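You operate a simulated robot arm through the tools that you are given. There is no shell and no other tool. Be economical: measure what you need, move in short steps, check, and stop when the job is done.

You run a simulated robot arm. Do the job below in one go: nothing can be reset, and whatever is moved stays where it is left.

TASK
Stand the class 2 slim meter and the red wire reel on the green mat and light the bench.
Fine: lamp on, its arm swung out over the bench. Set down upright: what you pick out.

The check looks at the end state, three seconds after you hand in, the way a careful person would. Anything else that was tipped, shoved, dropped, spilled or broken makes it a failure.

THE ROBOT
A 6-joint arm with a four-finger gripper on a trunk, on a base that drives. Base frame: it is fixed to the floor where the robot stands at the start and does not move with it; the origin is under the middle of the robot, x ahead of it, y to its left, z up; the surface under the hand at the start is at about z = 0.8. Lengths are in m, angles in degrees, forces in N, time in s.
Its first joint turns from -166.0 to 166.0 degrees. Places, roughly: green mat on the workbench [0.6, -0.5, 0.8]; hold key [0.6, 0.3, 0.8]; lamp arm [0.9, 0.2, 1.1]; lamp switch [0.8, 0.3, 0.8]; mains switch [1, 0.2, 1.3]; multimeter dial [0.6, 0.3, 0.8]; output key [1, 0.1, 1.3]; voltage knob [1, 0.2, 1.3]. Payload 3.67 kg.
The tool frame sits at the grasp point between the pads (the TCP): z along the fingers, y along the line on which they close. The tips reach 0.028 m beyond it. Largest opening 0.112 m; the body of the gripper starts 0.073 m behind the TCP.
Orientation is that of the tool frame in the base frame, as a unit quaternion [x, y, z, w]. With the fingers straight down and closing along the base's y, the tool's x points along the base's -x, its y along +y and its z along -z.

THE INTERFACE
- The arm moves only by the tool send_rows. Its argument "plan" is one flat list of numbers, 7 for each row, row after row: the shift along the tool's x, y, z in m, then the turn, a rotation vector about the tool's x, y, z in degrees, then the opening, from 0 (shut) to 1 (fully open). In form: [tx, ty, tz, ax, ay, az, gripper, tx, ty, tz, ax, ay, az, gripper, ...]. A call has 1 to 8 rows; each row is the pose to reach, as a shift and turn from the pose commanded when the call began, along the tool's axes at that moment. Rows are played at 5 a second. More than 0.05 m and 8.6 degrees between two rows, or a gripper value outside its range, and nothing of the call is played. A pose out of reach is approached as far as the arm can. The call stops where the force on the tool passes 90 N (or 10 N more than at its start, if that is more) or the arm is blocked; 0.2 s more then pass. Each finger halts on what it meets, pressing with about 38 N; the grip force reading is that of the motor and also rises with nothing between the fingers. The clock runs only during rows and for 0.2 s after the last one: add rows that repeat a pose to give the fingers time. It gives the time, the measured TCP pose, the force on the tool (base axes), the opening and the grip force at its end, in the units of the frame above (readings bear some noise), with the torque about the TCP (base axes, N m) and any sound that the robot's microphone picked up.
- Cameras (640 x 400 px; columns grow to the right, rows downward): "scene" is now at [0.1009, 0.1693, 1.3449]; the picture's right is [-0.51, -0.86, 0.00], its down [-0.36, 0.22, -0.91] and it looks along [0.78, -0.47, -0.42] (base axes); focal length 241 px, centre (320, 200). "wrist" rides on the gripper at [0.06, -0.018, -0.104] in the tool frame; the picture's right is [0.29, 0.96, 0.00], its down [-0.80, 0.24, -0.55] and it looks along [-0.53, 0.16, 0.83] (tool axes); focal length 234 px, centre (320, 200). There is no depth. A picture from a camera that has moved, and an enlarged one, comes with that camera's place and axes in the base frame and with its lens.
- get_image(camera): a new picture of that camera. The clock stands still meanwhile.
- roll_base(legs): drives the robot by 1 to 6 legs, each [ahead, left, turn to the left] in m, m and degrees, along the robot's own axes; the way and the turn of a leg run together, so that a leg with both is an arc; at most 1.5 m and 180 degrees a leg. The arm and the cameras ride along, it lands a little off, and it stops where it bumps. It gives what a move gives.
- head_to(pan, tilt): turns the head with the scene camera to pan (to the left, within 143 degrees either way) and tilt (down, from -29 to 69), counted from straight ahead of the robot. It gives what a move gives.
- inspect(camera, box): a new picture of the part [left, top, right, bottom] of that camera's present view, enlarged. The clock stands still meanwhile.
- close_job(): hands the job in; it is judged then, once.

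Go step by step. Nothing tells you exact positions but the pictures and the camera data: compare them with the known pose of the tool, close in by small moves and look again before you grip or let go. The budget is 120 turns and 82 pictures, counting those below and the enlarged ones. Unless the task says otherwise, let go and move clear before handing in, and close with one line.

The tools are called by a JSON object that holds its "op" and its "data". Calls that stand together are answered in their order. send_rows: Moves the arm, as the interface text tells. Its arguments: {"type":"object","properties":{"plan":{"type":"array","items":{"type":"number"}}},"required":["plan"]} The other tools are called the same way: roll_base (legs) drives the base; head_to (pan, tilt) turns the head that bears the scene camera; get_image (camera) takes a picture; inspect (camera, box) takes an enlarged picture of a part of a camera's view; close_job () hands the job in.

At the start:

```text
time_s: 0.0
tcp_pos: [0.5951, 0.1717, 1.214]
tool_rot: [0.0, 1.0, 0.001, -0.001]
contact_force: [0.5, 0.3, 0.1]
torque: [0.01, 0.0, -0.01]
finger_gap: 0.1122
grasp_force: 0.1
robot x, y, heading: [-0.0008, 0.0011, 0.3]
head pan, tilt: [-30.9, 25.1]
```

scene: 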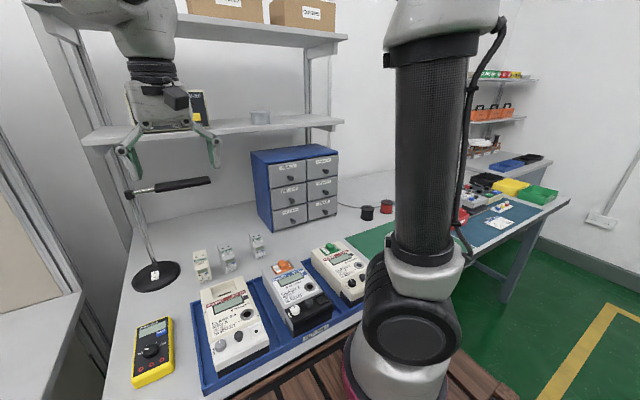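
wrist: 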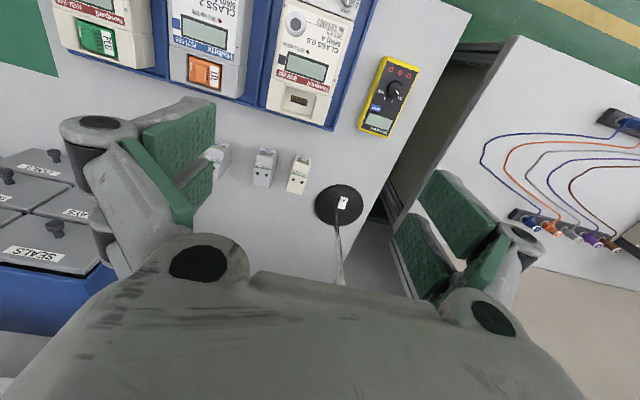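

I see a tray with three meters, three small slim modules behind it, a lamp with its arm, and two reels by the drawer cabinet. I'll zoom in on labels first.

{"op": "inspect", "data": {"camera": "scene", "box": [180, 220, 380, 345]}}

{"op": "inspect", "data": {"camera": "wrist", "box": [180, 100, 380, 225]}}

{"op": "inspect", "data": {"camera": "scene", "box": [320, 180, 560, 330]}}

```text
3.20 times, centred on (280, 282) of scene
camera zoom: at [0.1009, 0.1693, 1.3449], right [-0.51, -0.86, 0.0], down [-0.36, 0.22, -0.91], along [0.78, -0.47, -0.42], focal length 772 px, centre (448, -64)
```

zoom: 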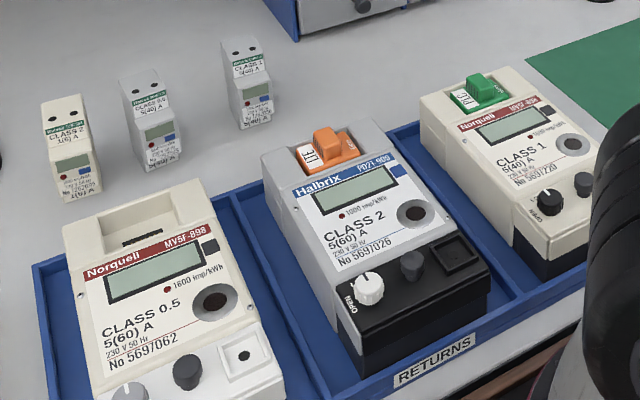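

```text
3.20 times, centred on (280, 162) of wrist
camera zoom: at [0.5355, 0.1531, 1.3187], right [-0.29, 0.96, 0.0], down [0.8, 0.24, 0.55], along [0.53, 0.16, -0.83], focal length 749 px, centre (448, 320)
```

zoom: 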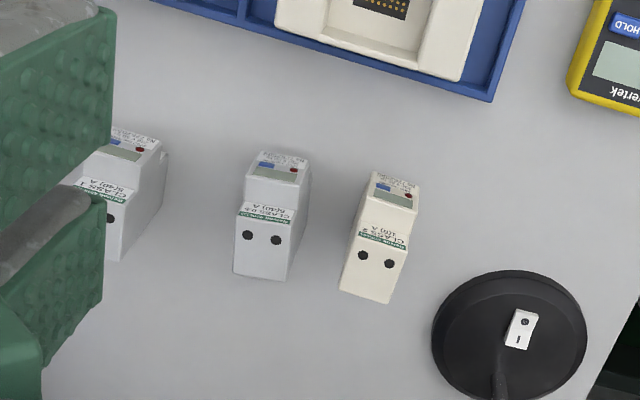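

```text
2.67 times, centred on (440, 255) of scene
camera zoom: at [0.1009, 0.1693, 1.3449], right [-0.51, -0.86, 0.0], down [-0.36, 0.22, -0.91], along [0.78, -0.47, -0.42], focal length 643 px, centre (0, 53)
```

zoom: 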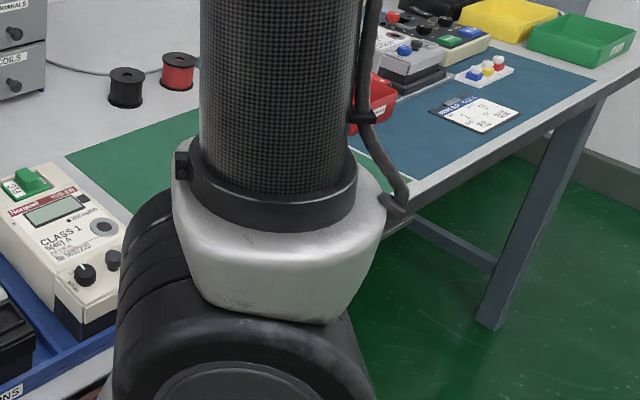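

The beige slim meter nearest the lamp reads CLASS 2. I'll turn the head for the lamp and then for the mat/reels.

{"op": "head_to", "data": {"pan": 10, "tilt": 25}}

{"op": "get_image", "data": {"camera": "scene"}}

{"op": "head_to", "data": {"pan": -60, "tilt": 25}}

{"op": "get_image", "data": {"camera": "scene"}}

```text
time_s: 1.1
tcp_pos: [0.5959, 0.1711, 1.2138]
tool_rot: [0.0, 1.0, 0.0, 0.0]
contact_force: [-0.3, 0.1, 0.6]
torque: [0.0, 0.01, 0.02]
finger_gap: 0.1121
grasp_force: 0.0
robot x, y, heading: [-0.0038, -0.001, 0.4]
head pan, tilt: [10.0, 25.0]
```

```text
76 pictures are left
camera scene: at [0.1127, 0.2325, 1.3451], right [0.17, -0.98, 0.0], down [-0.42, -0.07, -0.91], along [0.89, 0.16, -0.42], focal length 241 px, centre (320, 200)
```

scene: 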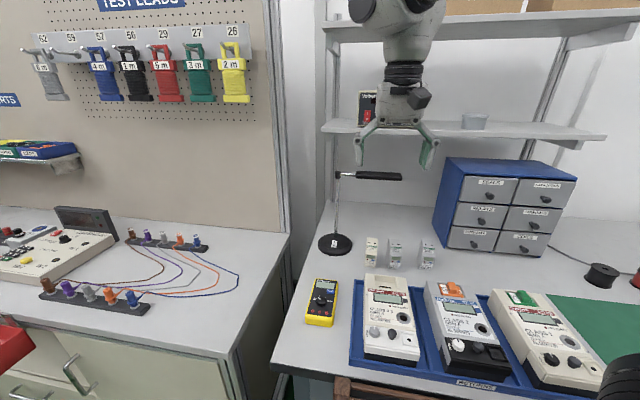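

```text
time_s: 2.5
tcp_pos: [0.5948, 0.1713, 1.2135]
tool_rot: [-0.001, 1.0, 0.0, 0.0]
contact_force: [0.6, 0.3, 0.2]
torque: [-0.01, -0.03, 0.01]
finger_gap: 0.112
grasp_force: 0.0
robot x, y, heading: [-0.0017, 0.0021, 0.0]
head pan, tilt: [-60.0, 25.0]
```

```text
75 pictures are left
camera scene: at [0.068, 0.1369, 1.3451], right [-0.87, -0.5, 0.0], down [-0.21, 0.37, -0.91], along [0.45, -0.78, -0.42], focal length 241 px, centre (320, 200)
```

scene: 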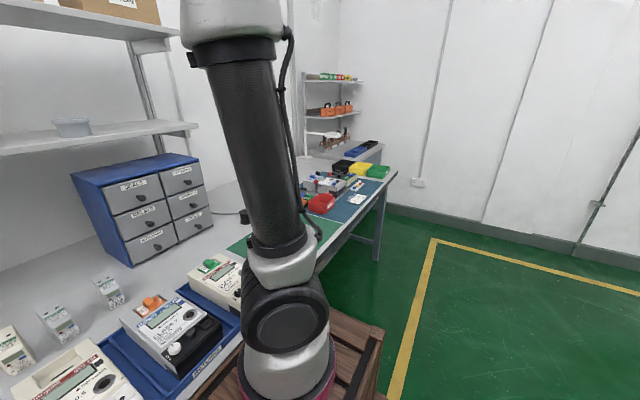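

Let me look at the lamp in detail from the head, turned that way.

{"op": "head_to", "data": {"pan": 5, "tilt": 20}}

{"op": "inspect", "data": {"camera": "scene", "box": [250, 130, 490, 280]}}

{"op": "get_image", "data": {"camera": "scene"}}

```text
time_s: 3.9
tcp_pos: [0.5946, 0.1718, 1.2145]
tool_rot: [0.0, 1.0, 0.0, 0.0]
contact_force: [0.1, -0.1, -0.5]
torque: [0.02, -0.01, 0.01]
finger_gap: 0.1123
grasp_force: 0.1
robot x, y, heading: [0.0036, -0.0015, 0.1]
head pan, tilt: [5.0, 20.0]
```

```text
2.67 times, centred on (370, 205) of scene
camera zoom: at [0.1147, 0.2247, 1.3532], right [0.09, -1.0, 0.0], down [-0.34, -0.03, -0.94], along [0.94, 0.08, -0.34], focal length 643 px, centre (187, 187)
```

zoom: 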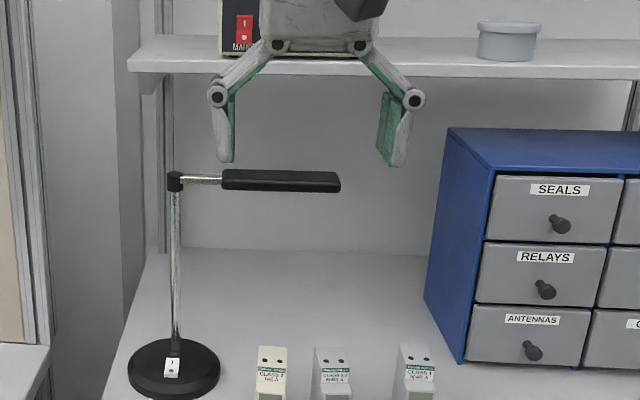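

```text
73 pictures are left
camera scene: at [0.1147, 0.2247, 1.3532], right [0.09, -1.0, 0.0], down [-0.34, -0.03, -0.94], along [0.94, 0.08, -0.34], focal length 241 px, centre (320, 200)
```

scene: 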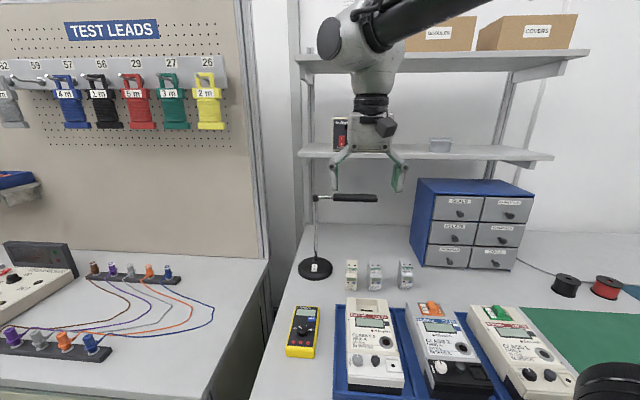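

The lamp's arm runs along -y at about z 1.08, under the shelf; the switch is on its base. I'll bring the wrist camera nearer to see the switch and the hinge.

{"op": "send_rows", "data": {"plan": [-0.025, 0.022, 0.014, 0, 0, 0, 1, -0.05, 0.044, 0.028, 0, 0, 0, 1, -0.075, 0.066, 0.042, 0, 0, 0, 1, -0.1, 0.088, 0.056, 0, 0, 0, 1, -0.125, 0.11, 0.07, 0, 0, 0, 1]}}

{"op": "get_image", "data": {"camera": "wrist"}}

{"op": "get_image", "data": {"camera": "scene"}}

```text
time_s: 5.0
tcp_pos: [0.7198, 0.2819, 1.1469]
tool_rot: [0.0, 1.0, -0.001, 0.0]
contact_force: [0.1, 0.0, 1.0]
torque: [0.02, -0.03, 0.01]
finger_gap: 0.1118
grasp_force: 0.1
robot x, y, heading: [0.0002, 0.0008, -0.1]
head pan, tilt: [5.0, 20.0]
```

```text
72 pictures are left
camera wrist: at [0.6595, 0.2633, 1.2514], right [-0.29, 0.96, 0.0], down [0.8, 0.24, 0.55], along [0.53, 0.16, -0.83], focal length 234 px, centre (320, 200)
```

wrist: 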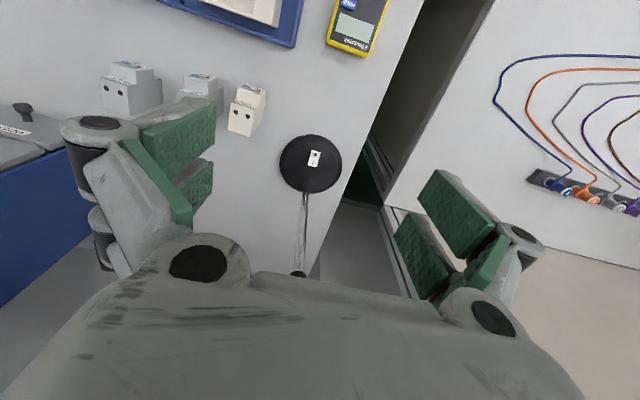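

```text
71 pictures are left
camera scene: at [0.1144, 0.2244, 1.3533], right [0.09, -1.0, 0.0], down [-0.34, -0.03, -0.94], along [0.94, 0.08, -0.34], focal length 241 px, centre (320, 200)
```

scene: 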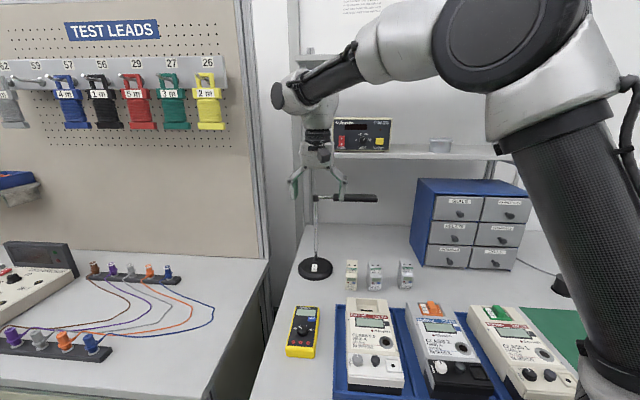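

{"op": "inspect", "data": {"camera": "wrist", "box": [270, 125, 350, 175]}}

{"op": "inspect", "data": {"camera": "scene", "box": [295, 250, 335, 275]}}

```text
8.00 times, centred on (310, 150) of wrist
camera zoom: at [0.6595, 0.2633, 1.2514], right [-0.29, 0.96, 0.0], down [0.8, 0.24, 0.55], along [0.53, 0.16, -0.83], focal length 1873 px, centre (400, 600)
```

zoom: 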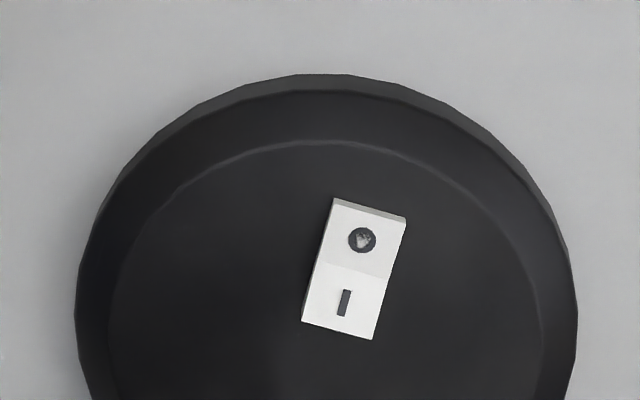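

```text
16.00 times, centred on (315, 262) of scene
camera zoom: at [0.1144, 0.2244, 1.3533], right [0.09, -1.0, 0.0], down [-0.34, -0.03, -0.94], along [0.94, 0.08, -0.34], focal length 3859 px, centre (400, -800)
```

zoom: 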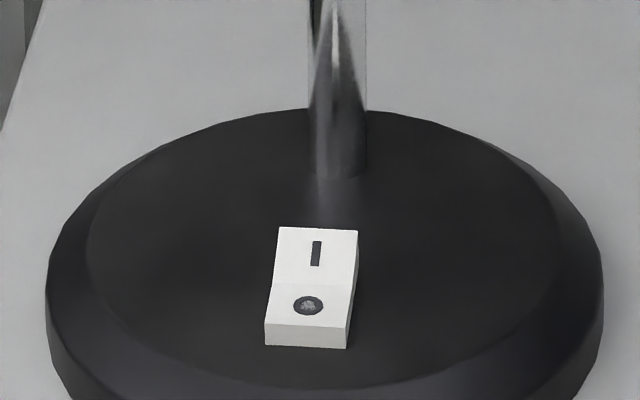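

The switch has its I half toward the pole at about (0.853, 0.306), z about 0.83. I'll shut the fingers, tilt the tool so the hand stays clear of the lamp arm, and come down near the switch.

{"op": "send_rows", "data": {"plan": [-0.01, 0.003, 0.028, 0, -3.75, 0, 0.5, -0.02, 0.006, 0.056, 0, -7.5, 0, 0.2, -0.03, 0.009, 0.084, 0, -11.25, 0, 0, -0.04, 0.012, 0.112, 0, -15, 0, 0, -0.05, 0.015, 0.14, 0, -18.75, 0, 0, -0.06, 0.018, 0.168, 0, -22.5, 0, 0, -0.07, 0.021, 0.196, 0, -26.25, 0, 0, -0.08, 0.024, 0.224, 0, -30, 0, 0]}}

{"op": "get_image", "data": {"camera": "wrist"}}

{"op": "inspect", "data": {"camera": "scene", "box": [260, 160, 420, 310]}}

```text
time_s: 6.8
tcp_pos: [0.7987, 0.3058, 0.9209]
tool_rot: [-0.001, 0.966, 0.001, 0.26]
contact_force: [-0.4, -0.2, 1.3]
torque: [0.0, -0.02, -0.02]
finger_gap: 0.0
grasp_force: 35.7
robot x, y, heading: [-0.0027, -0.0001, -0.3]
head pan, tilt: [5.0, 20.0]
```

```text
68 pictures are left
camera wrist: at [0.6954, 0.2876, 0.9823], right [-0.25, 0.96, -0.14], down [0.41, 0.24, 0.88], along [0.88, 0.16, -0.46], focal length 234 px, centre (320, 200)
```

wrist: 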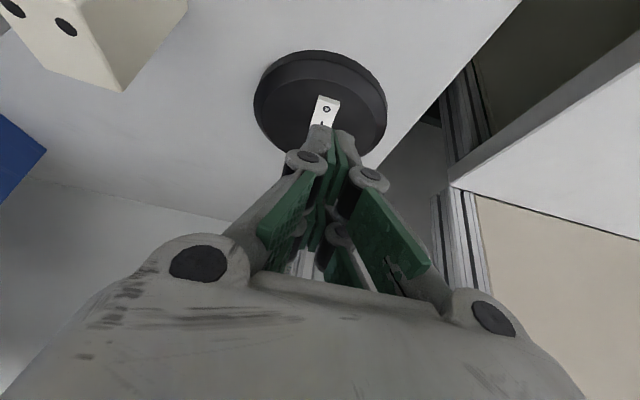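

```text
2.67 times, centred on (340, 235) of scene
camera zoom: at [0.1144, 0.2247, 1.3532], right [0.09, -1.0, 0.0], down [-0.34, -0.03, -0.94], along [0.94, 0.08, -0.34], focal length 643 px, centre (267, 107)
```

zoom: 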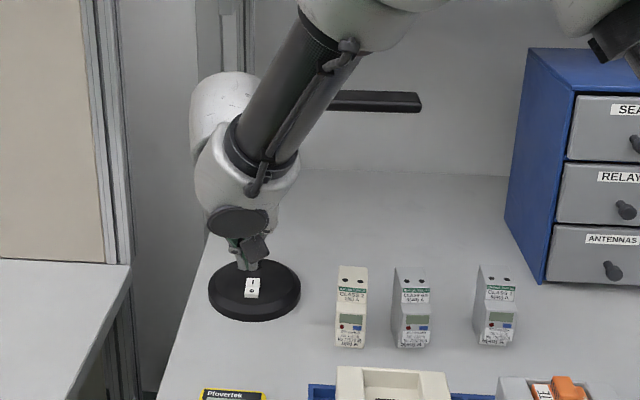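

{"op": "send_rows", "data": {"plan": [-0.0197, 0, 0.034, 0, 0, 0, 0, -0.0197, 0, 0.0679, 0, 0, 0, 0, -0.0197, 0, 0.0679, 0, 0, 0, 0]}}

{"op": "inspect", "data": {"camera": "wrist", "box": [240, 40, 400, 140]}}

{"op": "inspect", "data": {"camera": "scene", "box": [295, 230, 343, 280]}}

```text
time_s: 7.7
tcp_pos: [0.8506, 0.3049, 0.8719]
tool_rot: [0.0, 0.966, -0.001, 0.259]
contact_force: [0.0, -0.7, 0.1]
torque: [-0.03, -0.03, -0.01]
finger_gap: 0.0
grasp_force: 35.4
robot x, y, heading: [0.0009, -0.0007, -0.1]
head pan, tilt: [5.0, 20.0]
```

```text
4.00 times, centred on (320, 90) of wrist
camera zoom: at [0.7459, 0.2862, 0.9324], right [-0.25, 0.96, -0.14], down [0.41, 0.24, 0.88], along [0.88, 0.16, -0.46], focal length 937 px, centre (320, 640)
```

zoom: 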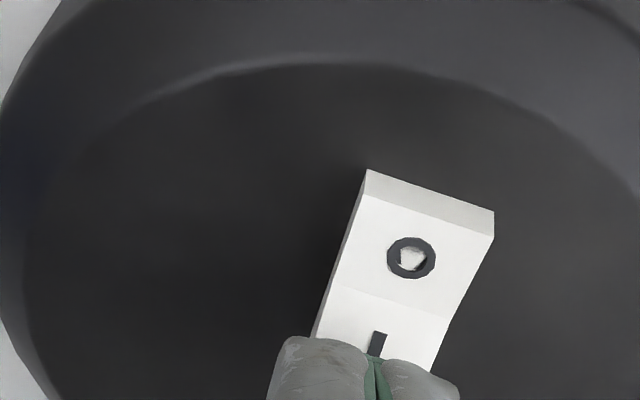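

```text
8.00 times, centred on (319, 255) of scene
camera zoom: at [0.1146, 0.2248, 1.3532], right [0.09, -1.0, 0.0], down [-0.34, -0.03, -0.94], along [0.94, 0.08, -0.34], focal length 1929 px, centre (328, -240)
```

zoom: 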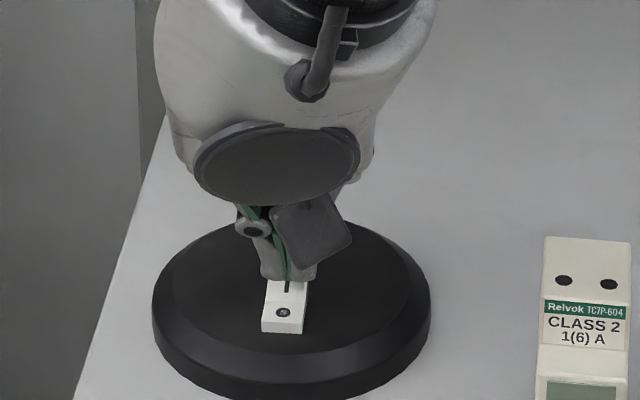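

The fingertips are just over the I half, and the beige meter does read CLASS 2. Press straight down in small steps.

{"op": "send_rows", "data": {"plan": [0.004, 0, 0.0069, 0, 0, 0, 0, 0.006, 0, 0.0104, 0, 0, 0, 0]}}

```text
time_s: 8.2
tcp_pos: [0.8502, 0.3044, 0.8606]
tool_rot: [0.0, 0.966, 0.001, 0.259]
contact_force: [-3.8, -2.7, 10.1]
torque: [-0.08, 0.21, 0.04]
finger_gap: 0.006
grasp_force: 35.9
robot x, y, heading: [-0.0011, 0.004, -0.2]
head pan, tilt: [5.0, 20.0]
```

{"op": "send_rows", "data": {"plan": [0.001, 0, 0.0017, 0, 0, 0, 0, 0.002, 0, 0.0035, 0, 0, 0, 0]}}

{"op": "inspect", "data": {"camera": "scene", "box": [295, 230, 343, 280]}}

```text
time_s: 8.8
tcp_pos: [0.8529, 0.3047, 0.8596]
tool_rot: [0.001, 0.965, 0.001, 0.262]
contact_force: [9.8, -6.5, 43.9]
torque: [-0.23, 0.1, 0.12]
finger_gap: 0.0059
grasp_force: 35.8
robot x, y, heading: [0.0029, 0.0034, 0.1]
head pan, tilt: [5.0, 20.0]
heard: click
```

```text
8.00 times, centred on (319, 255) of scene
camera zoom: at [0.1136, 0.2239, 1.3535], right [0.09, -1.0, 0.0], down [-0.34, -0.03, -0.94], along [0.94, 0.08, -0.34], focal length 1929 px, centre (328, -240)
```

zoom: 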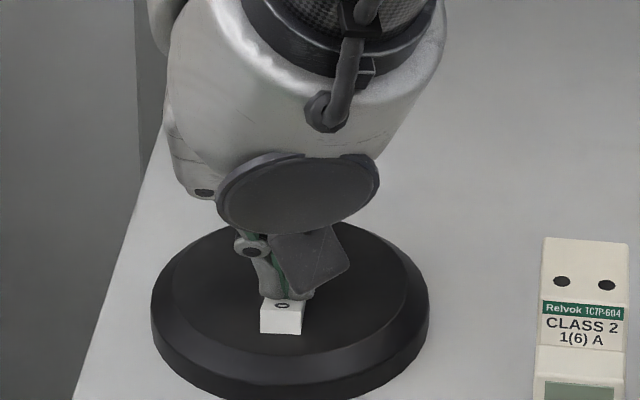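

Click heard and the rocker tipped over. Back off and look at the lamp head.

{"op": "send_rows", "data": {"plan": [0, 0, -0.03, 0, 0, 0, 0, 0, 0, -0.075, 0, 0, 0, 0, 0, 0, -0.12, 0, 0, 0, 0, 0, 0, -0.165, 0, 0, 0, 0.3, 0, 0, -0.2, 0, 0, 0, 0.6]}}

{"op": "get_image", "data": {"camera": "wrist"}}

{"op": "inspect", "data": {"camera": "scene", "box": [260, 160, 420, 310]}}

```text
time_s: 10.1
tcp_pos: [0.7516, 0.304, 1.0294]
tool_rot: [0.001, 0.966, -0.001, 0.258]
contact_force: [0.6, -0.3, -0.7]
torque: [-0.01, 0.0, -0.03]
finger_gap: 0.0674
grasp_force: 0.0
robot x, y, heading: [0.0013, 0.005, 0.0]
head pan, tilt: [5.0, 20.0]
heard: click
```

```text
63 pictures are left
camera wrist: at [0.648, 0.2857, 1.0888], right [-0.25, 0.96, -0.14], down [0.41, 0.24, 0.88], along [0.88, 0.16, -0.46], focal length 234 px, centre (320, 200)
```

wrist: 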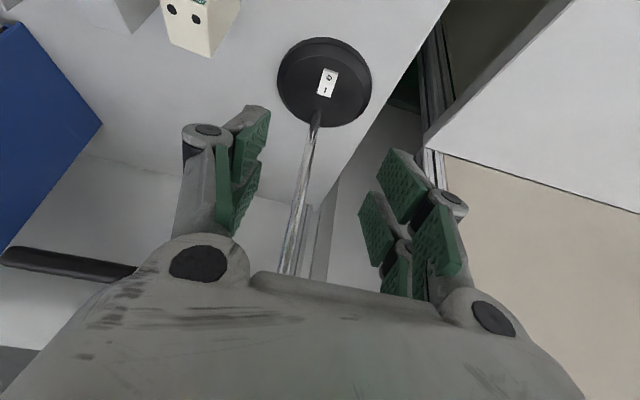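

```text
2.67 times, centred on (340, 235) of scene
camera zoom: at [0.1151, 0.2249, 1.3531], right [0.09, -1.0, 0.0], down [-0.34, -0.03, -0.94], along [0.94, 0.08, -0.34], focal length 643 px, centre (267, 107)
```

zoom: 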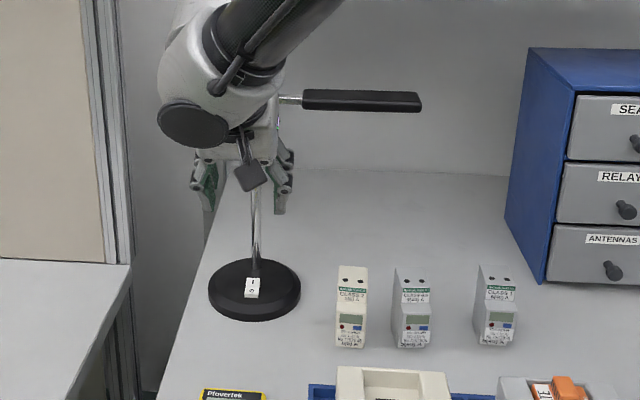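

A second click sounded on leaving, so I must check the rocker state.

{"op": "inspect", "data": {"camera": "wrist", "box": [270, 30, 382, 130]}}

{"op": "inspect", "data": {"camera": "scene", "box": [295, 250, 335, 275]}}

```text
4.00 times, centred on (326, 80) of wrist
camera zoom: at [0.648, 0.2857, 1.0888], right [-0.25, 0.96, -0.14], down [0.41, 0.24, 0.88], along [0.88, 0.16, -0.46], focal length 937 px, centre (296, 680)
```

zoom: 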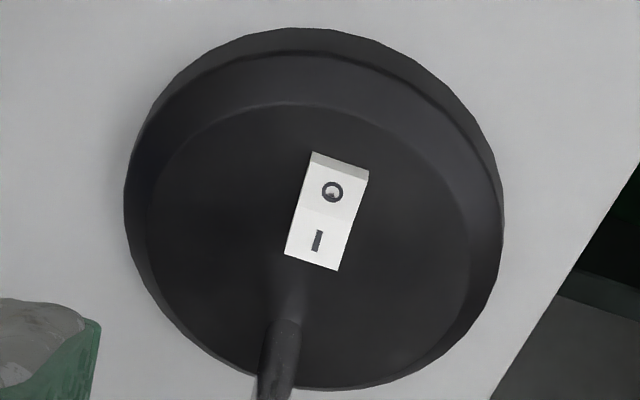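

```text
16.00 times, centred on (315, 262) of scene
camera zoom: at [0.1151, 0.2249, 1.3531], right [0.09, -1.0, 0.0], down [-0.34, -0.03, -0.94], along [0.94, 0.08, -0.34], focal length 3859 px, centre (400, -800)
```

zoom: 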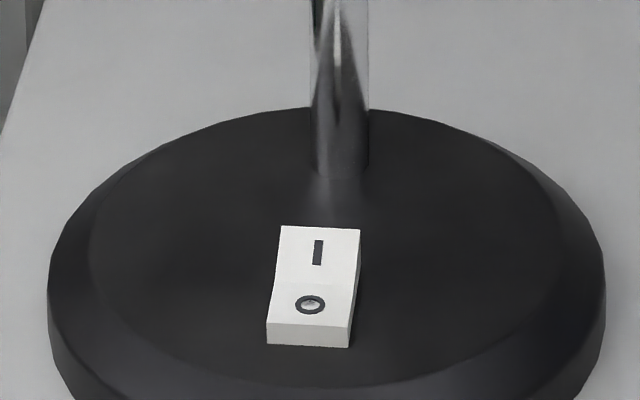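

The rocker seems to be back in its old attitude. I'll level the tool so the wrist camera looks up at the lamp head's underside to see whether it is lit.

{"op": "send_rows", "data": {"plan": [0.005, -0.003, 0.0014, 0, -7.5, 0, 0.6, 0.01, -0.006, 0.0028, 0, -15, 0, 0.6, 0.015, -0.009, 0.0042, 0, -22.5, 0, 0.6, 0.02, -0.012, 0.0055, 0, -30, 0, 0.6, 0.026, -0.015, 0.007, 0, -37.5, 0, 0.6, 0.031, -0.018, 0.0083, 0, -45, 0, 0.6, 0.036, -0.021, 0.0097, 0, -52.5, 0, 0.6, 0.041, -0.024, 0.011, 0, -60, 0, 0.6]}}

{"op": "get_image", "data": {"camera": "wrist"}}

```text
time_s: 11.8
tcp_pos: [0.7269, 0.2918, 1.0107]
tool_rot: [-0.001, 0.708, -0.003, 0.707]
contact_force: [-0.5, 0.0, -0.1]
torque: [0.0, 0.03, 0.0]
finger_gap: 0.067
grasp_force: 0.2
out of reach, approached as far as the arm can: row 8
robot x, y, heading: [-0.0013, 0.002, -0.2]
head pan, tilt: [5.0, 20.0]
```

```text
59 pictures are left
camera wrist: at [0.6224, 0.2725, 0.9517], right [0.0, 0.96, -0.29], down [-0.55, 0.25, 0.8], along [0.83, 0.16, 0.53], focal length 234 px, centre (320, 200)
```

wrist: 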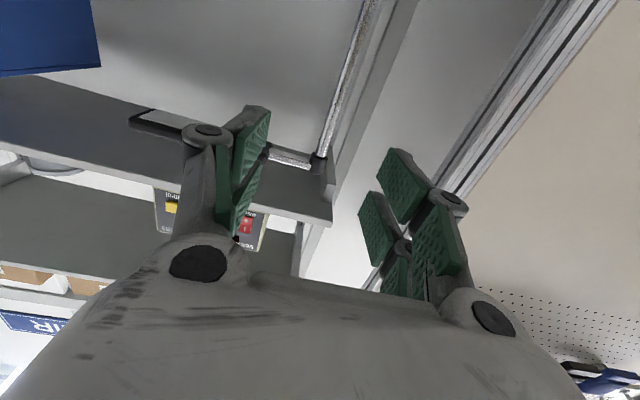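

{"op": "inspect", "data": {"camera": "wrist", "box": [110, 80, 350, 230]}}

```text
2.67 times, centred on (230, 155) of wrist
camera zoom: at [0.6224, 0.2725, 0.9517], right [0.0, 0.96, -0.29], down [-0.55, 0.25, 0.8], along [0.83, 0.16, 0.53], focal length 624 px, centre (560, 320)
```

zoom: 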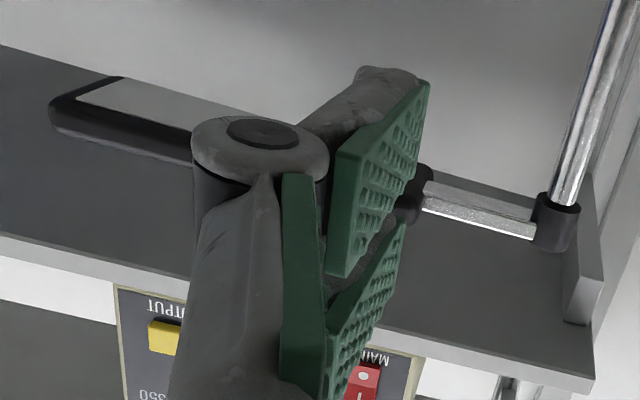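

The diffuser is dark, so the lamp is off; the rocker went back. I'll return over the switch, this time with one finger only, and retreat straight up in small steps.

{"op": "send_rows", "data": {"plan": [0.006, 0.006, 0.007, 0, 7.5, 0, 0.36, 0.012, 0.012, 0.014, 0, 15, 0, 0.36, 0.018, 0.018, 0.021, 0, 22.5, 0, 0.36, 0.025, 0.025, 0.028, 0, 30, 0, 0.36, 0.031, 0.031, 0.036, 0, 37.5, 0, 0.36, 0.037, 0.037, 0.043, 0, 45, 0, 0.36, 0.043, 0.043, 0.05, 0, 52.5, 0, 0.36, 0.05, 0.05, 0.058, 0, 60, 0, 0.36]}}

```text
time_s: 13.7
tcp_pos: [0.7833, 0.3414, 0.961]
tool_rot: [-0.001, 0.966, 0.0, 0.259]
contact_force: [0.1, -0.5, 0.3]
torque: [-0.02, -0.01, 0.01]
finger_gap: 0.0402
grasp_force: 0.0
robot x, y, heading: [-0.0, 0.0007, 0.1]
head pan, tilt: [5.0, 20.0]
```

{"op": "send_rows", "data": {"plan": [-0.015, -0.0114, 0.037, 0, 0, 0, 0.36, -0.015, -0.0114, 0.074, 0, 0, 0, 0.36, -0.015, -0.0114, 0.1115, 0, 0, 0, 0.36, -0.015, -0.0114, 0.1115, 0, 0, 0, 0.36]}}

{"op": "inspect", "data": {"camera": "wrist", "box": [240, 40, 400, 140]}}

```text
time_s: 14.7
tcp_pos: [0.8549, 0.3283, 0.8708]
tool_rot: [-0.001, 0.966, 0.001, 0.259]
contact_force: [-12.5, -0.6, 6.0]
torque: [-0.23, -0.02, -0.32]
finger_gap: 0.0414
grasp_force: 0.8
robot x, y, heading: [-0.0016, 0.0015, 0.1]
head pan, tilt: [5.0, 20.0]
```

```text
4.00 times, centred on (320, 90) of wrist
camera zoom: at [0.7511, 0.3107, 0.932], right [-0.25, 0.96, -0.14], down [0.41, 0.24, 0.88], along [0.88, 0.16, -0.46], focal length 937 px, centre (320, 640)
```

zoom: 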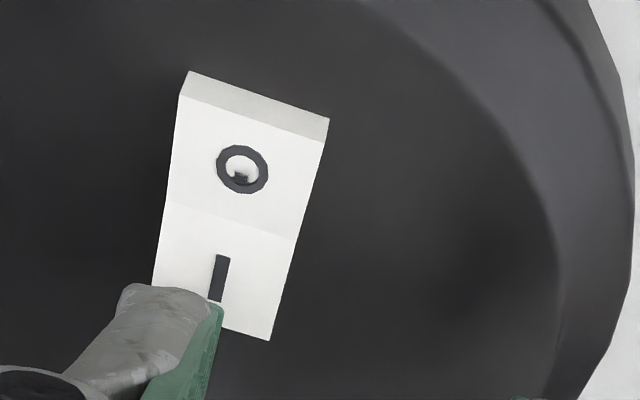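

The finger tip is touching the pole (−12 N in x). I'll back it off 9 mm and centre it on the I half.

{"op": "send_rows", "data": {"plan": [0.0078, 0.005, -0.0045, 0, 0, 0, 0.36, 0.0078, 0.005, -0.0045, 0, 0, 0, 0.36]}}

{"op": "inspect", "data": {"camera": "wrist", "box": [240, 40, 400, 140]}}

```text
time_s: 15.2
tcp_pos: [0.8469, 0.334, 0.8723]
tool_rot: [0.0, 0.966, 0.0, 0.259]
contact_force: [-0.5, 0.4, 0.6]
torque: [-0.02, -0.03, -0.01]
finger_gap: 0.0404
grasp_force: 0.1
robot x, y, heading: [-0.0003, -0.0004, 0.1]
head pan, tilt: [5.0, 20.0]
```

```text
4.00 times, centred on (320, 90) of wrist
camera zoom: at [0.7423, 0.3151, 0.9323], right [-0.25, 0.96, -0.14], down [0.41, 0.24, 0.88], along [0.88, 0.16, -0.46], focal length 937 px, centre (320, 640)
```

zoom: 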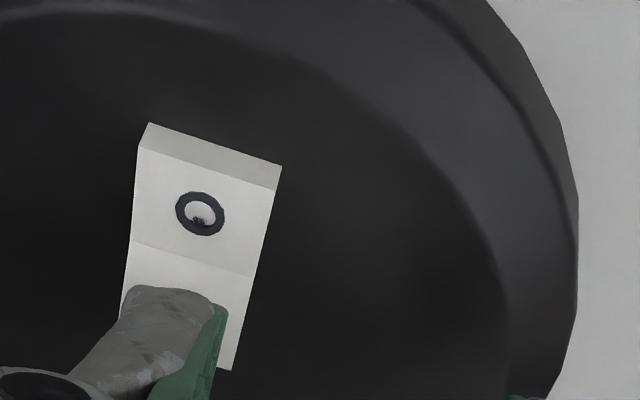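

{"op": "send_rows", "data": {"plan": [0.004, 0, 0.0069, 0, 0, 0, 0.36, 0.0055, 0, 0.0095, 0, 0, 0, 0.36, 0.0065, 0, 0.0113, 0, 0, 0, 0.36, 0.0065, 0, 0.0113, 0, 0, 0, 0.36]}}

{"op": "inspect", "data": {"camera": "wrist", "box": [240, 40, 400, 140]}}

```text
time_s: 16.2
tcp_pos: [0.8451, 0.3335, 0.8608]
tool_rot: [0.0, 0.965, 0.001, 0.261]
contact_force: [5.8, -3.2, 35.9]
torque: [-1.02, 0.12, -0.12]
finger_gap: 0.0445
grasp_force: 3.5
robot x, y, heading: [0.0002, 0.0004, -0.2]
head pan, tilt: [5.0, 20.0]
```

```text
4.00 times, centred on (320, 90) of wrist
camera zoom: at [0.7417, 0.3158, 0.9217], right [-0.25, 0.96, -0.14], down [0.41, 0.24, 0.88], along [0.88, 0.16, -0.45], focal length 937 px, centre (320, 640)
```

zoom: 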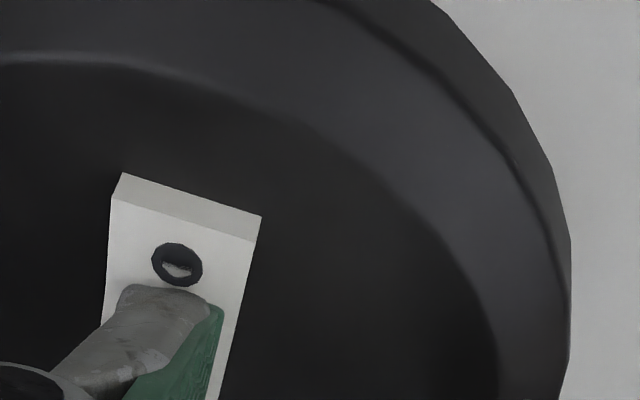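

No click: too close to the pivot. Lift, go 6 mm toward the pole, press again.

{"op": "send_rows", "data": {"plan": [-0.006, 0, -0.0104, 0, 0, 0, 0.36, -0.0112, 0, -0.0074, 0, 0, 0, 0.36, -0.0052, 0, 0.003, 0, 0, 0, 0.36, -0.0047, 0, 0.0038, 0, 0, 0, 0.36, -0.0042, 0, 0.0047, 0, 0, 0, 0.36, -0.0042, 0, 0.0047, 0, 0, 0, 0.36]}}

```text
time_s: 17.6
tcp_pos: [0.8504, 0.3324, 0.8601]
tool_rot: [0.001, 0.965, -0.001, 0.261]
contact_force: [11.6, -11.5, 45.0]
torque: [-1.67, 0.08, 0.38]
finger_gap: 0.0533
grasp_force: 10.3
robot x, y, heading: [0.0034, -0.0001, 0.1]
head pan, tilt: [5.0, 20.0]
heard: click, click
```

{"op": "inspect", "data": {"camera": "wrist", "box": [240, 40, 400, 140]}}

{"op": "inspect", "data": {"camera": "scene", "box": [240, 150, 440, 290]}}

```text
4.00 times, centred on (320, 90) of wrist
camera zoom: at [0.7465, 0.3151, 0.9192], right [-0.25, 0.96, -0.14], down [0.41, 0.24, 0.88], along [0.88, 0.16, -0.45], focal length 937 px, centre (320, 640)
```

zoom: 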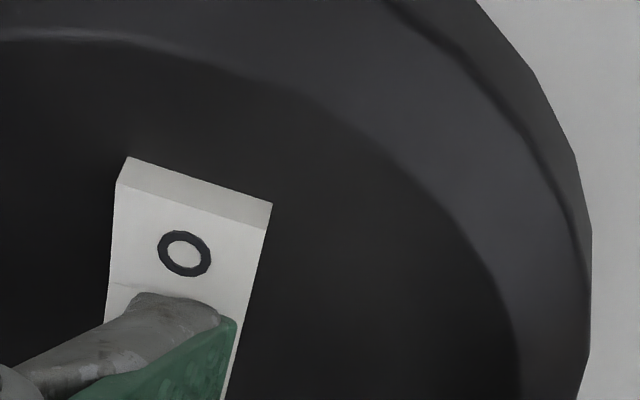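

```text
2.86 times, centred on (340, 220) of scene
camera zoom: at [0.1136, 0.2236, 1.3535], right [0.09, -1.0, 0.0], down [-0.34, -0.03, -0.94], along [0.94, 0.08, -0.34], focal length 689 px, centre (263, 143)
```

zoom: 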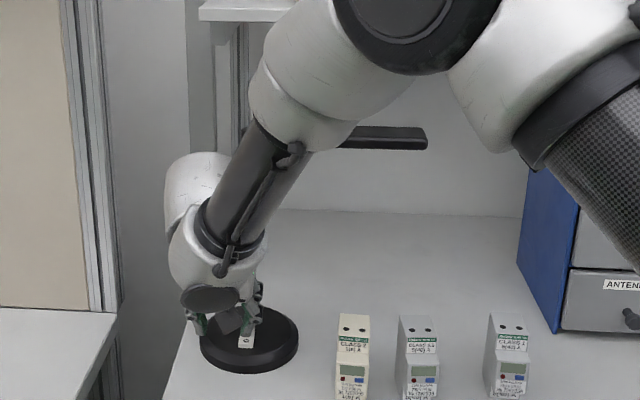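

{"op": "send_rows", "data": {"plan": [-0.001, 0, -0.0017, 0, 0, 0, 0.36, -0.002, 0, -0.0035, 0, 0, 0, 0.36, -0.003, 0, -0.0052, 0, 0, 0, 0.36, -0.003, 0, -0.0052, 0, 0, 0, 0.36]}}

{"op": "inspect", "data": {"camera": "wrist", "box": [240, 40, 400, 140]}}

```text
time_s: 18.6
tcp_pos: [0.8491, 0.335, 0.861]
tool_rot: [0.0, 0.966, 0.0, 0.258]
contact_force: [1.1, -3.4, 14.4]
torque: [-0.43, 0.13, 0.0]
finger_gap: 0.0437
grasp_force: 2.0
robot x, y, heading: [-0.0031, 0.0002, -0.0]
head pan, tilt: [5.0, 20.0]
```

```text
4.00 times, centred on (320, 90) of wrist
camera zoom: at [0.7456, 0.3163, 0.9221], right [-0.25, 0.96, -0.14], down [0.41, 0.24, 0.88], along [0.87, 0.16, -0.46], focal length 937 px, centre (320, 640)
```

zoom: 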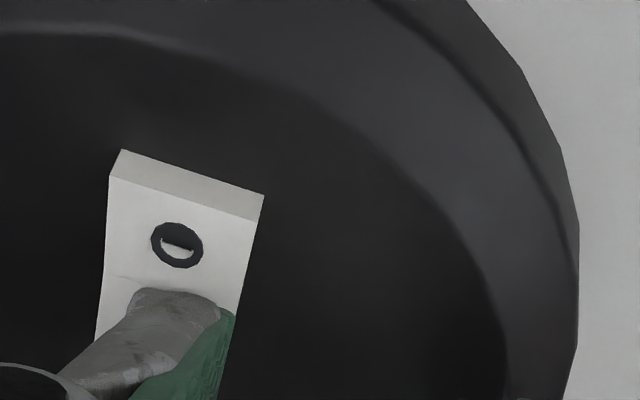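

{"op": "send_rows", "data": {"plan": [-0.005, 0, -0.0087, 0, 0, 0, 0.36, -0.008, 0, -0.0139, 0, 0, 0, 0.36, -0.008, 0, -0.0139, 0, 0, 0, 0.36]}}

{"op": "inspect", "data": {"camera": "wrist", "box": [240, 40, 400, 140]}}

{"op": "inspect", "data": {"camera": "scene", "box": [295, 230, 343, 280]}}

```text
time_s: 19.4
tcp_pos: [0.85, 0.3338, 0.8786]
tool_rot: [0.0, 0.966, 0.0, 0.259]
contact_force: [0.0, 0.0, 0.6]
torque: [0.01, 0.0, 0.02]
finger_gap: 0.0402
grasp_force: 0.0
robot x, y, heading: [-0.0023, -0.0015, -0.1]
head pan, tilt: [5.0, 20.0]
```

```text
4.00 times, centred on (320, 90) of wrist
camera zoom: at [0.7471, 0.3163, 0.9385], right [-0.25, 0.96, -0.14], down [0.41, 0.24, 0.88], along [0.88, 0.16, -0.46], focal length 937 px, centre (320, 640)
```

zoom: 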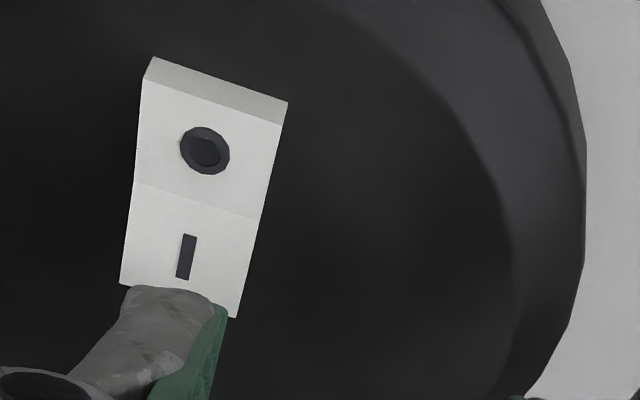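

```text
8.00 times, centred on (319, 255) of scene
camera zoom: at [0.1147, 0.2248, 1.3532], right [0.09, -1.0, 0.0], down [-0.34, -0.03, -0.94], along [0.94, 0.08, -0.34], focal length 1929 px, centre (328, -240)
```

zoom: 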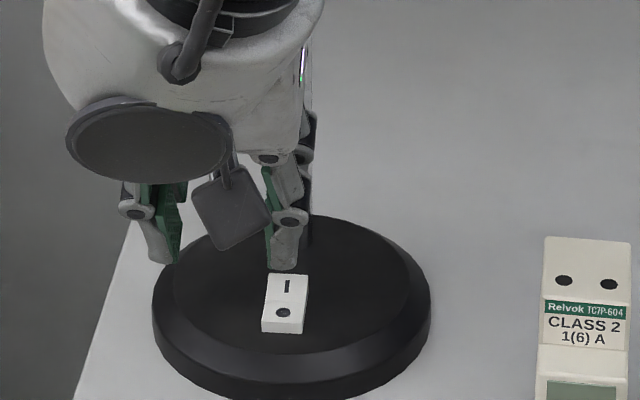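

The rocker has not stayed over. I'll use a better posture: tool vertical, turned 90°, so only one finger (10 mm thick in x) sits on the far end of the I half and the hand stays back from the pole.

{"op": "send_rows", "data": {"plan": [0, 0, -0.04, 0, 0, 0, 0.5, 0, 0, -0.08, 0, 0, 0, 0.8, 0, 0, -0.12, 0, 0, 0, 0.8, 0, -0.01, -0.12, 0, 7.5, 0, 0.8, 0, -0.02, -0.12, 0, 15, 0, 0.8, 0, -0.03, -0.12, 0, 22.5, 0, 0.8, 0, -0.03, -0.12, 0, 30, 0, 0.8]}}

{"op": "send_rows", "data": {"plan": [0, 0, 0, 0, 0, 8, 0.8, 0, 0, 0, 0, 0, 16, 0.8, 0, 0, 0, 0, 0, 24, 0.8, 0, 0, 0, 0, 0, 32, 0.8, 0, 0, 0, 0, 0, 40, 0.8, 0, 0, 0, 0, 0, 48, 0.8]}}

{"op": "send_rows", "data": {"plan": [0, 0, 0, 0, 0, 8, 0.8, 0, 0, 0, 0, 0, 16, 0.8, 0, 0, 0, 0, 0, 24, 0.8, 0, 0, 0, 0, 0, 32, 0.8, 0, 0, 0, 0, 0, 40, 0.8, 0, 0, 0, 0, 0, 42, 0.8]}}

{"op": "get_image", "data": {"camera": "wrist"}}

```text
time_s: 21.1
tcp_pos: [0.7899, 0.3056, 0.983]
tool_rot: [-0.002, 1.0, 0.0, 0.0]
contact_force: [-0.6, 0.5, 0.2]
torque: [0.0, -0.07, 0.0]
finger_gap: 0.0895
grasp_force: 0.0
robot x, y, heading: [-0.0021, -0.001, 0.2]
head pan, tilt: [5.0, 20.0]
```

```text
time_s: 22.4
tcp_pos: [0.7911, 0.3041, 0.9825]
tool_rot: [0.408, 0.913, 0.0, 0.0]
contact_force: [0.1, -0.4, 0.0]
torque: [0.01, 0.0, -0.02]
finger_gap: 0.0898
grasp_force: 0.1
robot x, y, heading: [-0.0028, 0.0011, 0.0]
head pan, tilt: [5.0, 20.0]
```

```text
time_s: 23.9
tcp_pos: [0.7904, 0.3043, 0.9821]
tool_rot: [0.708, 0.707, 0.0, 0.001]
contact_force: [0.4, 0.3, -0.9]
torque: [0.04, -0.02, 0.0]
finger_gap: 0.0896
grasp_force: 0.0
robot x, y, heading: [-0.0008, 0.0011, 0.0]
head pan, tilt: [5.0, 20.0]
```

```text
49 pictures are left
camera wrist: at [0.7725, 0.3644, 1.087], right [0.96, 0.29, 0.0], down [0.24, -0.8, 0.55], along [0.16, -0.53, -0.83], focal length 234 px, centre (320, 200)
```

wrist: 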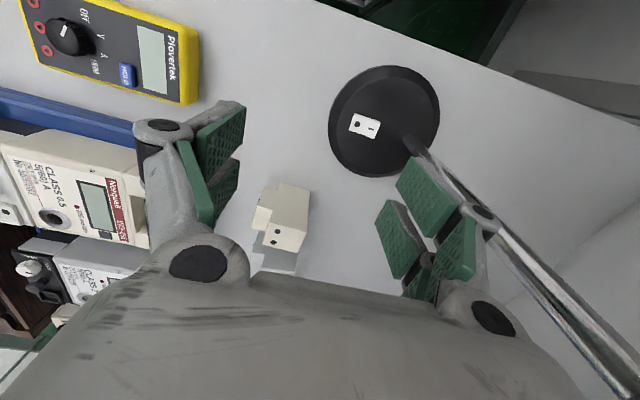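

{"op": "send_rows", "data": {"plan": [0.004, 0.0126, 0.036, 0, 0, 0, 0.8, 0.004, 0.0126, 0.072, 0, 0, 0, 0.8, 0.004, 0.0126, 0.109, 0, 0, 0, 0.8, 0.004, 0.0126, 0.109, 0, 0, 0, 0.8]}}

{"op": "inspect", "data": {"camera": "wrist", "box": [320, 40, 480, 240]}}

{"op": "inspect", "data": {"camera": "scene", "box": [275, 210, 355, 290]}}

```text
time_s: 24.9
tcp_pos: [0.8014, 0.3098, 0.874]
tool_rot: [0.707, 0.707, 0.0, -0.001]
contact_force: [0.0, -0.2, -0.3]
torque: [-0.02, 0.0, 0.03]
finger_gap: 0.0897
grasp_force: 0.1
robot x, y, heading: [0.0009, 0.0018, -0.2]
head pan, tilt: [5.0, 20.0]
```

```text
2.00 times, centred on (400, 140) of wrist
camera zoom: at [0.784, 0.3685, 0.9799], right [0.96, 0.29, 0.0], down [0.24, -0.8, 0.55], along [0.16, -0.53, -0.83], focal length 468 px, centre (160, 320)
```

zoom: 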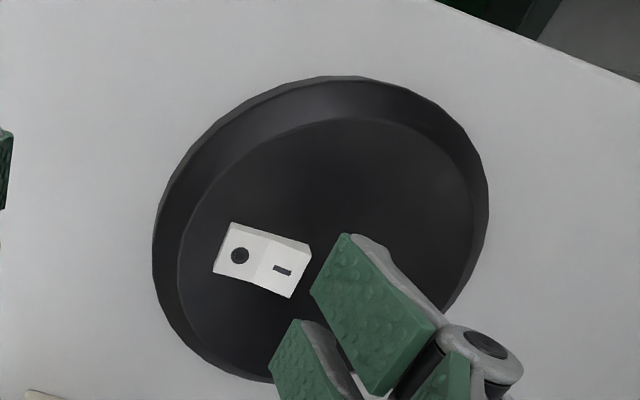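

```text
5.00 times, centred on (315, 250) of scene
camera zoom: at [0.1147, 0.2248, 1.3532], right [0.09, -1.0, 0.0], down [-0.34, -0.03, -0.94], along [0.94, 0.08, -0.34], focal length 1206 px, centre (345, -50)
```

zoom: 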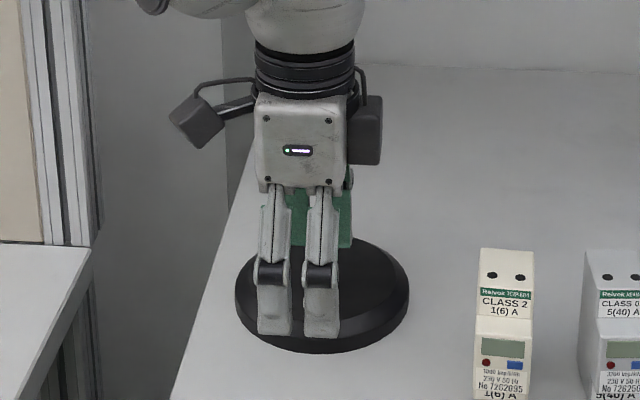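

The picture shows each finger is a fork of two prongs (about 32 mm apart), which explains the double clicks: one prong hit each half. I'll put a single prong over the I half.

{"op": "send_rows", "data": {"plan": [-0.018, -0.0095, 0, 0, 0, 0, 0.8, -0.018, -0.0095, 0, 0, 0, 0, 0.8]}}

{"op": "inspect", "data": {"camera": "wrist", "box": [320, 40, 480, 240]}}

```text
time_s: 25.4
tcp_pos: [0.7914, 0.29, 0.8767]
tool_rot: [0.707, 0.707, 0.0, 0.0]
contact_force: [-1.0, 0.0, -0.8]
torque: [-0.01, -0.02, 0.01]
finger_gap: 0.0898
grasp_force: 0.1
robot x, y, heading: [-0.0011, -0.0031, -0.2]
head pan, tilt: [5.0, 20.0]
```

```text
2.00 times, centred on (400, 140) of wrist
camera zoom: at [0.7749, 0.3503, 0.98], right [0.96, 0.29, 0.0], down [0.24, -0.8, 0.55], along [0.16, -0.53, -0.83], focal length 468 px, centre (160, 320)
```

zoom: 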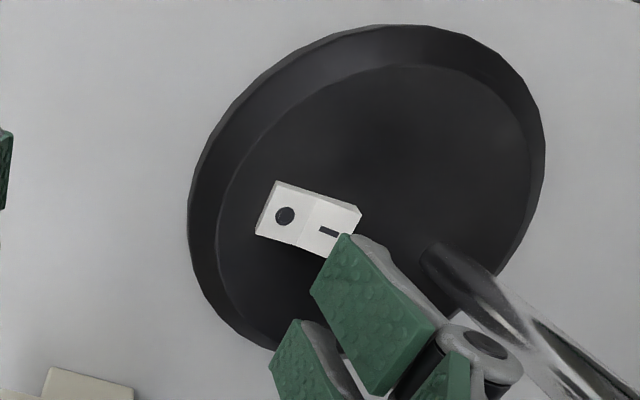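

{"op": "send_rows", "data": {"plan": [0.008, 0.001, 0.006, 0, 0, 0, 0.8, 0.008, 0.001, 0.012, 0, 0, 0, 0.8, 0.008, 0.001, 0.015, 0, 0, 0, 0.8, 0.008, 0.001, 0.015, 0, 0, 0, 0.8]}}

{"op": "inspect", "data": {"camera": "wrist", "box": [320, 40, 480, 240]}}

```text
time_s: 26.4
tcp_pos: [0.795, 0.2985, 0.8583]
tool_rot: [0.707, 0.707, 0.0, 0.0]
contact_force: [0.4, 0.6, 0.3]
torque: [-0.01, -0.02, 0.0]
finger_gap: 0.0895
grasp_force: 0.1
robot x, y, heading: [-0.002, -0.0018, 0.1]
head pan, tilt: [5.0, 20.0]
```

```text
2.00 times, centred on (400, 140) of wrist
camera zoom: at [0.7767, 0.3586, 0.9631], right [0.96, 0.29, 0.0], down [0.24, -0.8, 0.55], along [0.16, -0.53, -0.83], focal length 468 px, centre (160, 320)
```

zoom: 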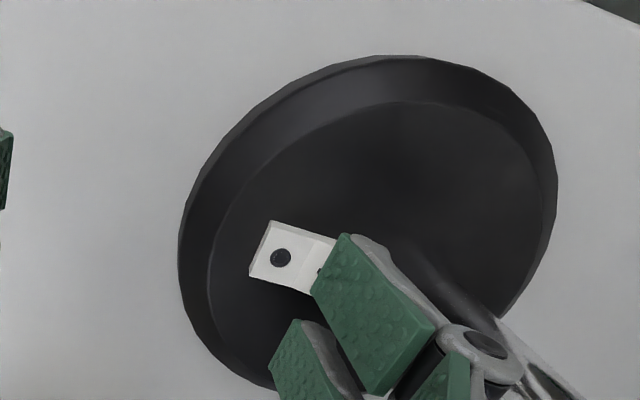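

{"op": "send_rows", "data": {"plan": [0, 0, 0.002, 0, 0, 0, 0.8, 0, 0, 0.004, 0, 0, 0, 0.8, 0, 0, 0.006, 0, 0, 0, 0.8]}}

```text
time_s: 27.2
tcp_pos: [0.7942, 0.2997, 0.8532]
tool_rot: [0.707, 0.708, 0.0, 0.0]
contact_force: [0.4, 0.9, 0.0]
torque: [-0.02, 0.02, 0.01]
finger_gap: 0.0898
grasp_force: 0.0
robot x, y, heading: [0.003, 0.0, 0.1]
head pan, tilt: [5.0, 20.0]
```

{"op": "send_rows", "data": {"plan": [0, 0, 0.002, 0, 0, 0, 0.8, 0, 0, 0.004, 0, 0, 0, 0.8, 0, 0, 0.006, 0, 0, 0, 0.8]}}

{"op": "inspect", "data": {"camera": "wrist", "box": [320, 40, 480, 240]}}

```text
time_s: 28.1
tcp_pos: [0.796, 0.2993, 0.8472]
tool_rot: [0.707, 0.707, 0.0, 0.0]
contact_force: [-0.9, -0.6, 3.3]
torque: [0.03, -0.17, 0.0]
finger_gap: 0.0901
grasp_force: 0.6
robot x, y, heading: [0.0004, 0.0006, -0.1]
head pan, tilt: [5.0, 20.0]
```

```text
2.00 times, centred on (400, 140) of wrist
camera zoom: at [0.7766, 0.3581, 0.9515], right [0.96, 0.29, 0.0], down [0.24, -0.8, 0.55], along [0.16, -0.53, -0.83], focal length 468 px, centre (160, 320)
```

zoom: 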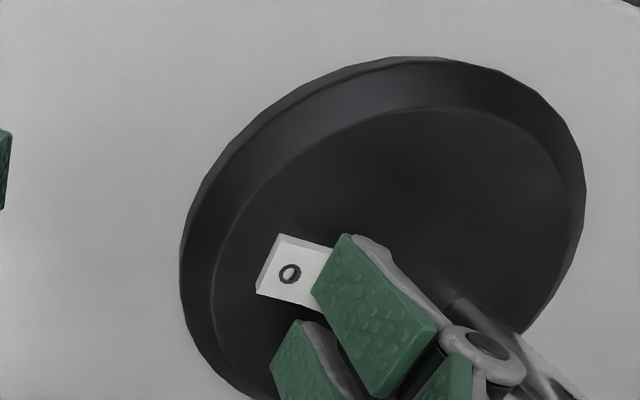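

{"op": "send_rows", "data": {"plan": [0, 0, 0.001, 0, 0, 0, 0.8, 0, 0, 0.002, 0, 0, 0, 0.8, 0, 0, 0.003, 0, 0, 0, 0.8]}}

```text
time_s: 28.9
tcp_pos: [0.7942, 0.2997, 0.8439]
tool_rot: [0.707, 0.707, 0.001, 0.0]
contact_force: [0.7, 0.0, 5.2]
torque: [0.02, -0.31, -0.08]
finger_gap: 0.0928
grasp_force: 2.9
robot x, y, heading: [-0.0021, -0.0002, 0.4]
head pan, tilt: [5.0, 20.0]
heard: click
```

Click at only about 5 N. Rise straight up and check the rocker.

{"op": "send_rows", "data": {"plan": [0, 0, -0.004, 0, 0, 0, 0.8, 0, 0, -0.01, 0, 0, 0, 0.8, 0, 0, -0.03, 0, 0, 0, 0.8, 0, 0, -0.07, 0, 0, 0, 0.8, 0, 0, -0.11, 0, 0, 0, 0.8]}}

{"op": "get_image", "data": {"camera": "wrist"}}

```text
time_s: 30.1
tcp_pos: [0.7952, 0.2976, 0.9512]
tool_rot: [0.707, 0.707, -0.001, 0.0]
contact_force: [0.6, 0.4, -0.2]
torque: [0.03, -0.01, 0.0]
finger_gap: 0.0898
grasp_force: 0.0
robot x, y, heading: [0.0015, 0.0013, 0.2]
head pan, tilt: [5.0, 20.0]
```

```text
43 pictures are left
camera wrist: at [0.7766, 0.3574, 1.0562], right [0.96, 0.29, 0.0], down [0.24, -0.8, 0.55], along [0.16, -0.53, -0.83], focal length 234 px, centre (320, 200)
```

wrist: 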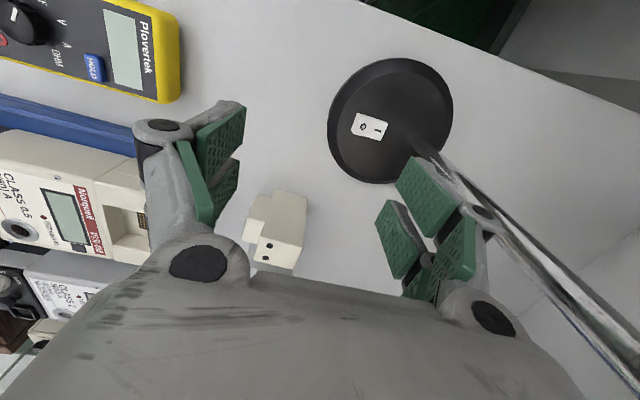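

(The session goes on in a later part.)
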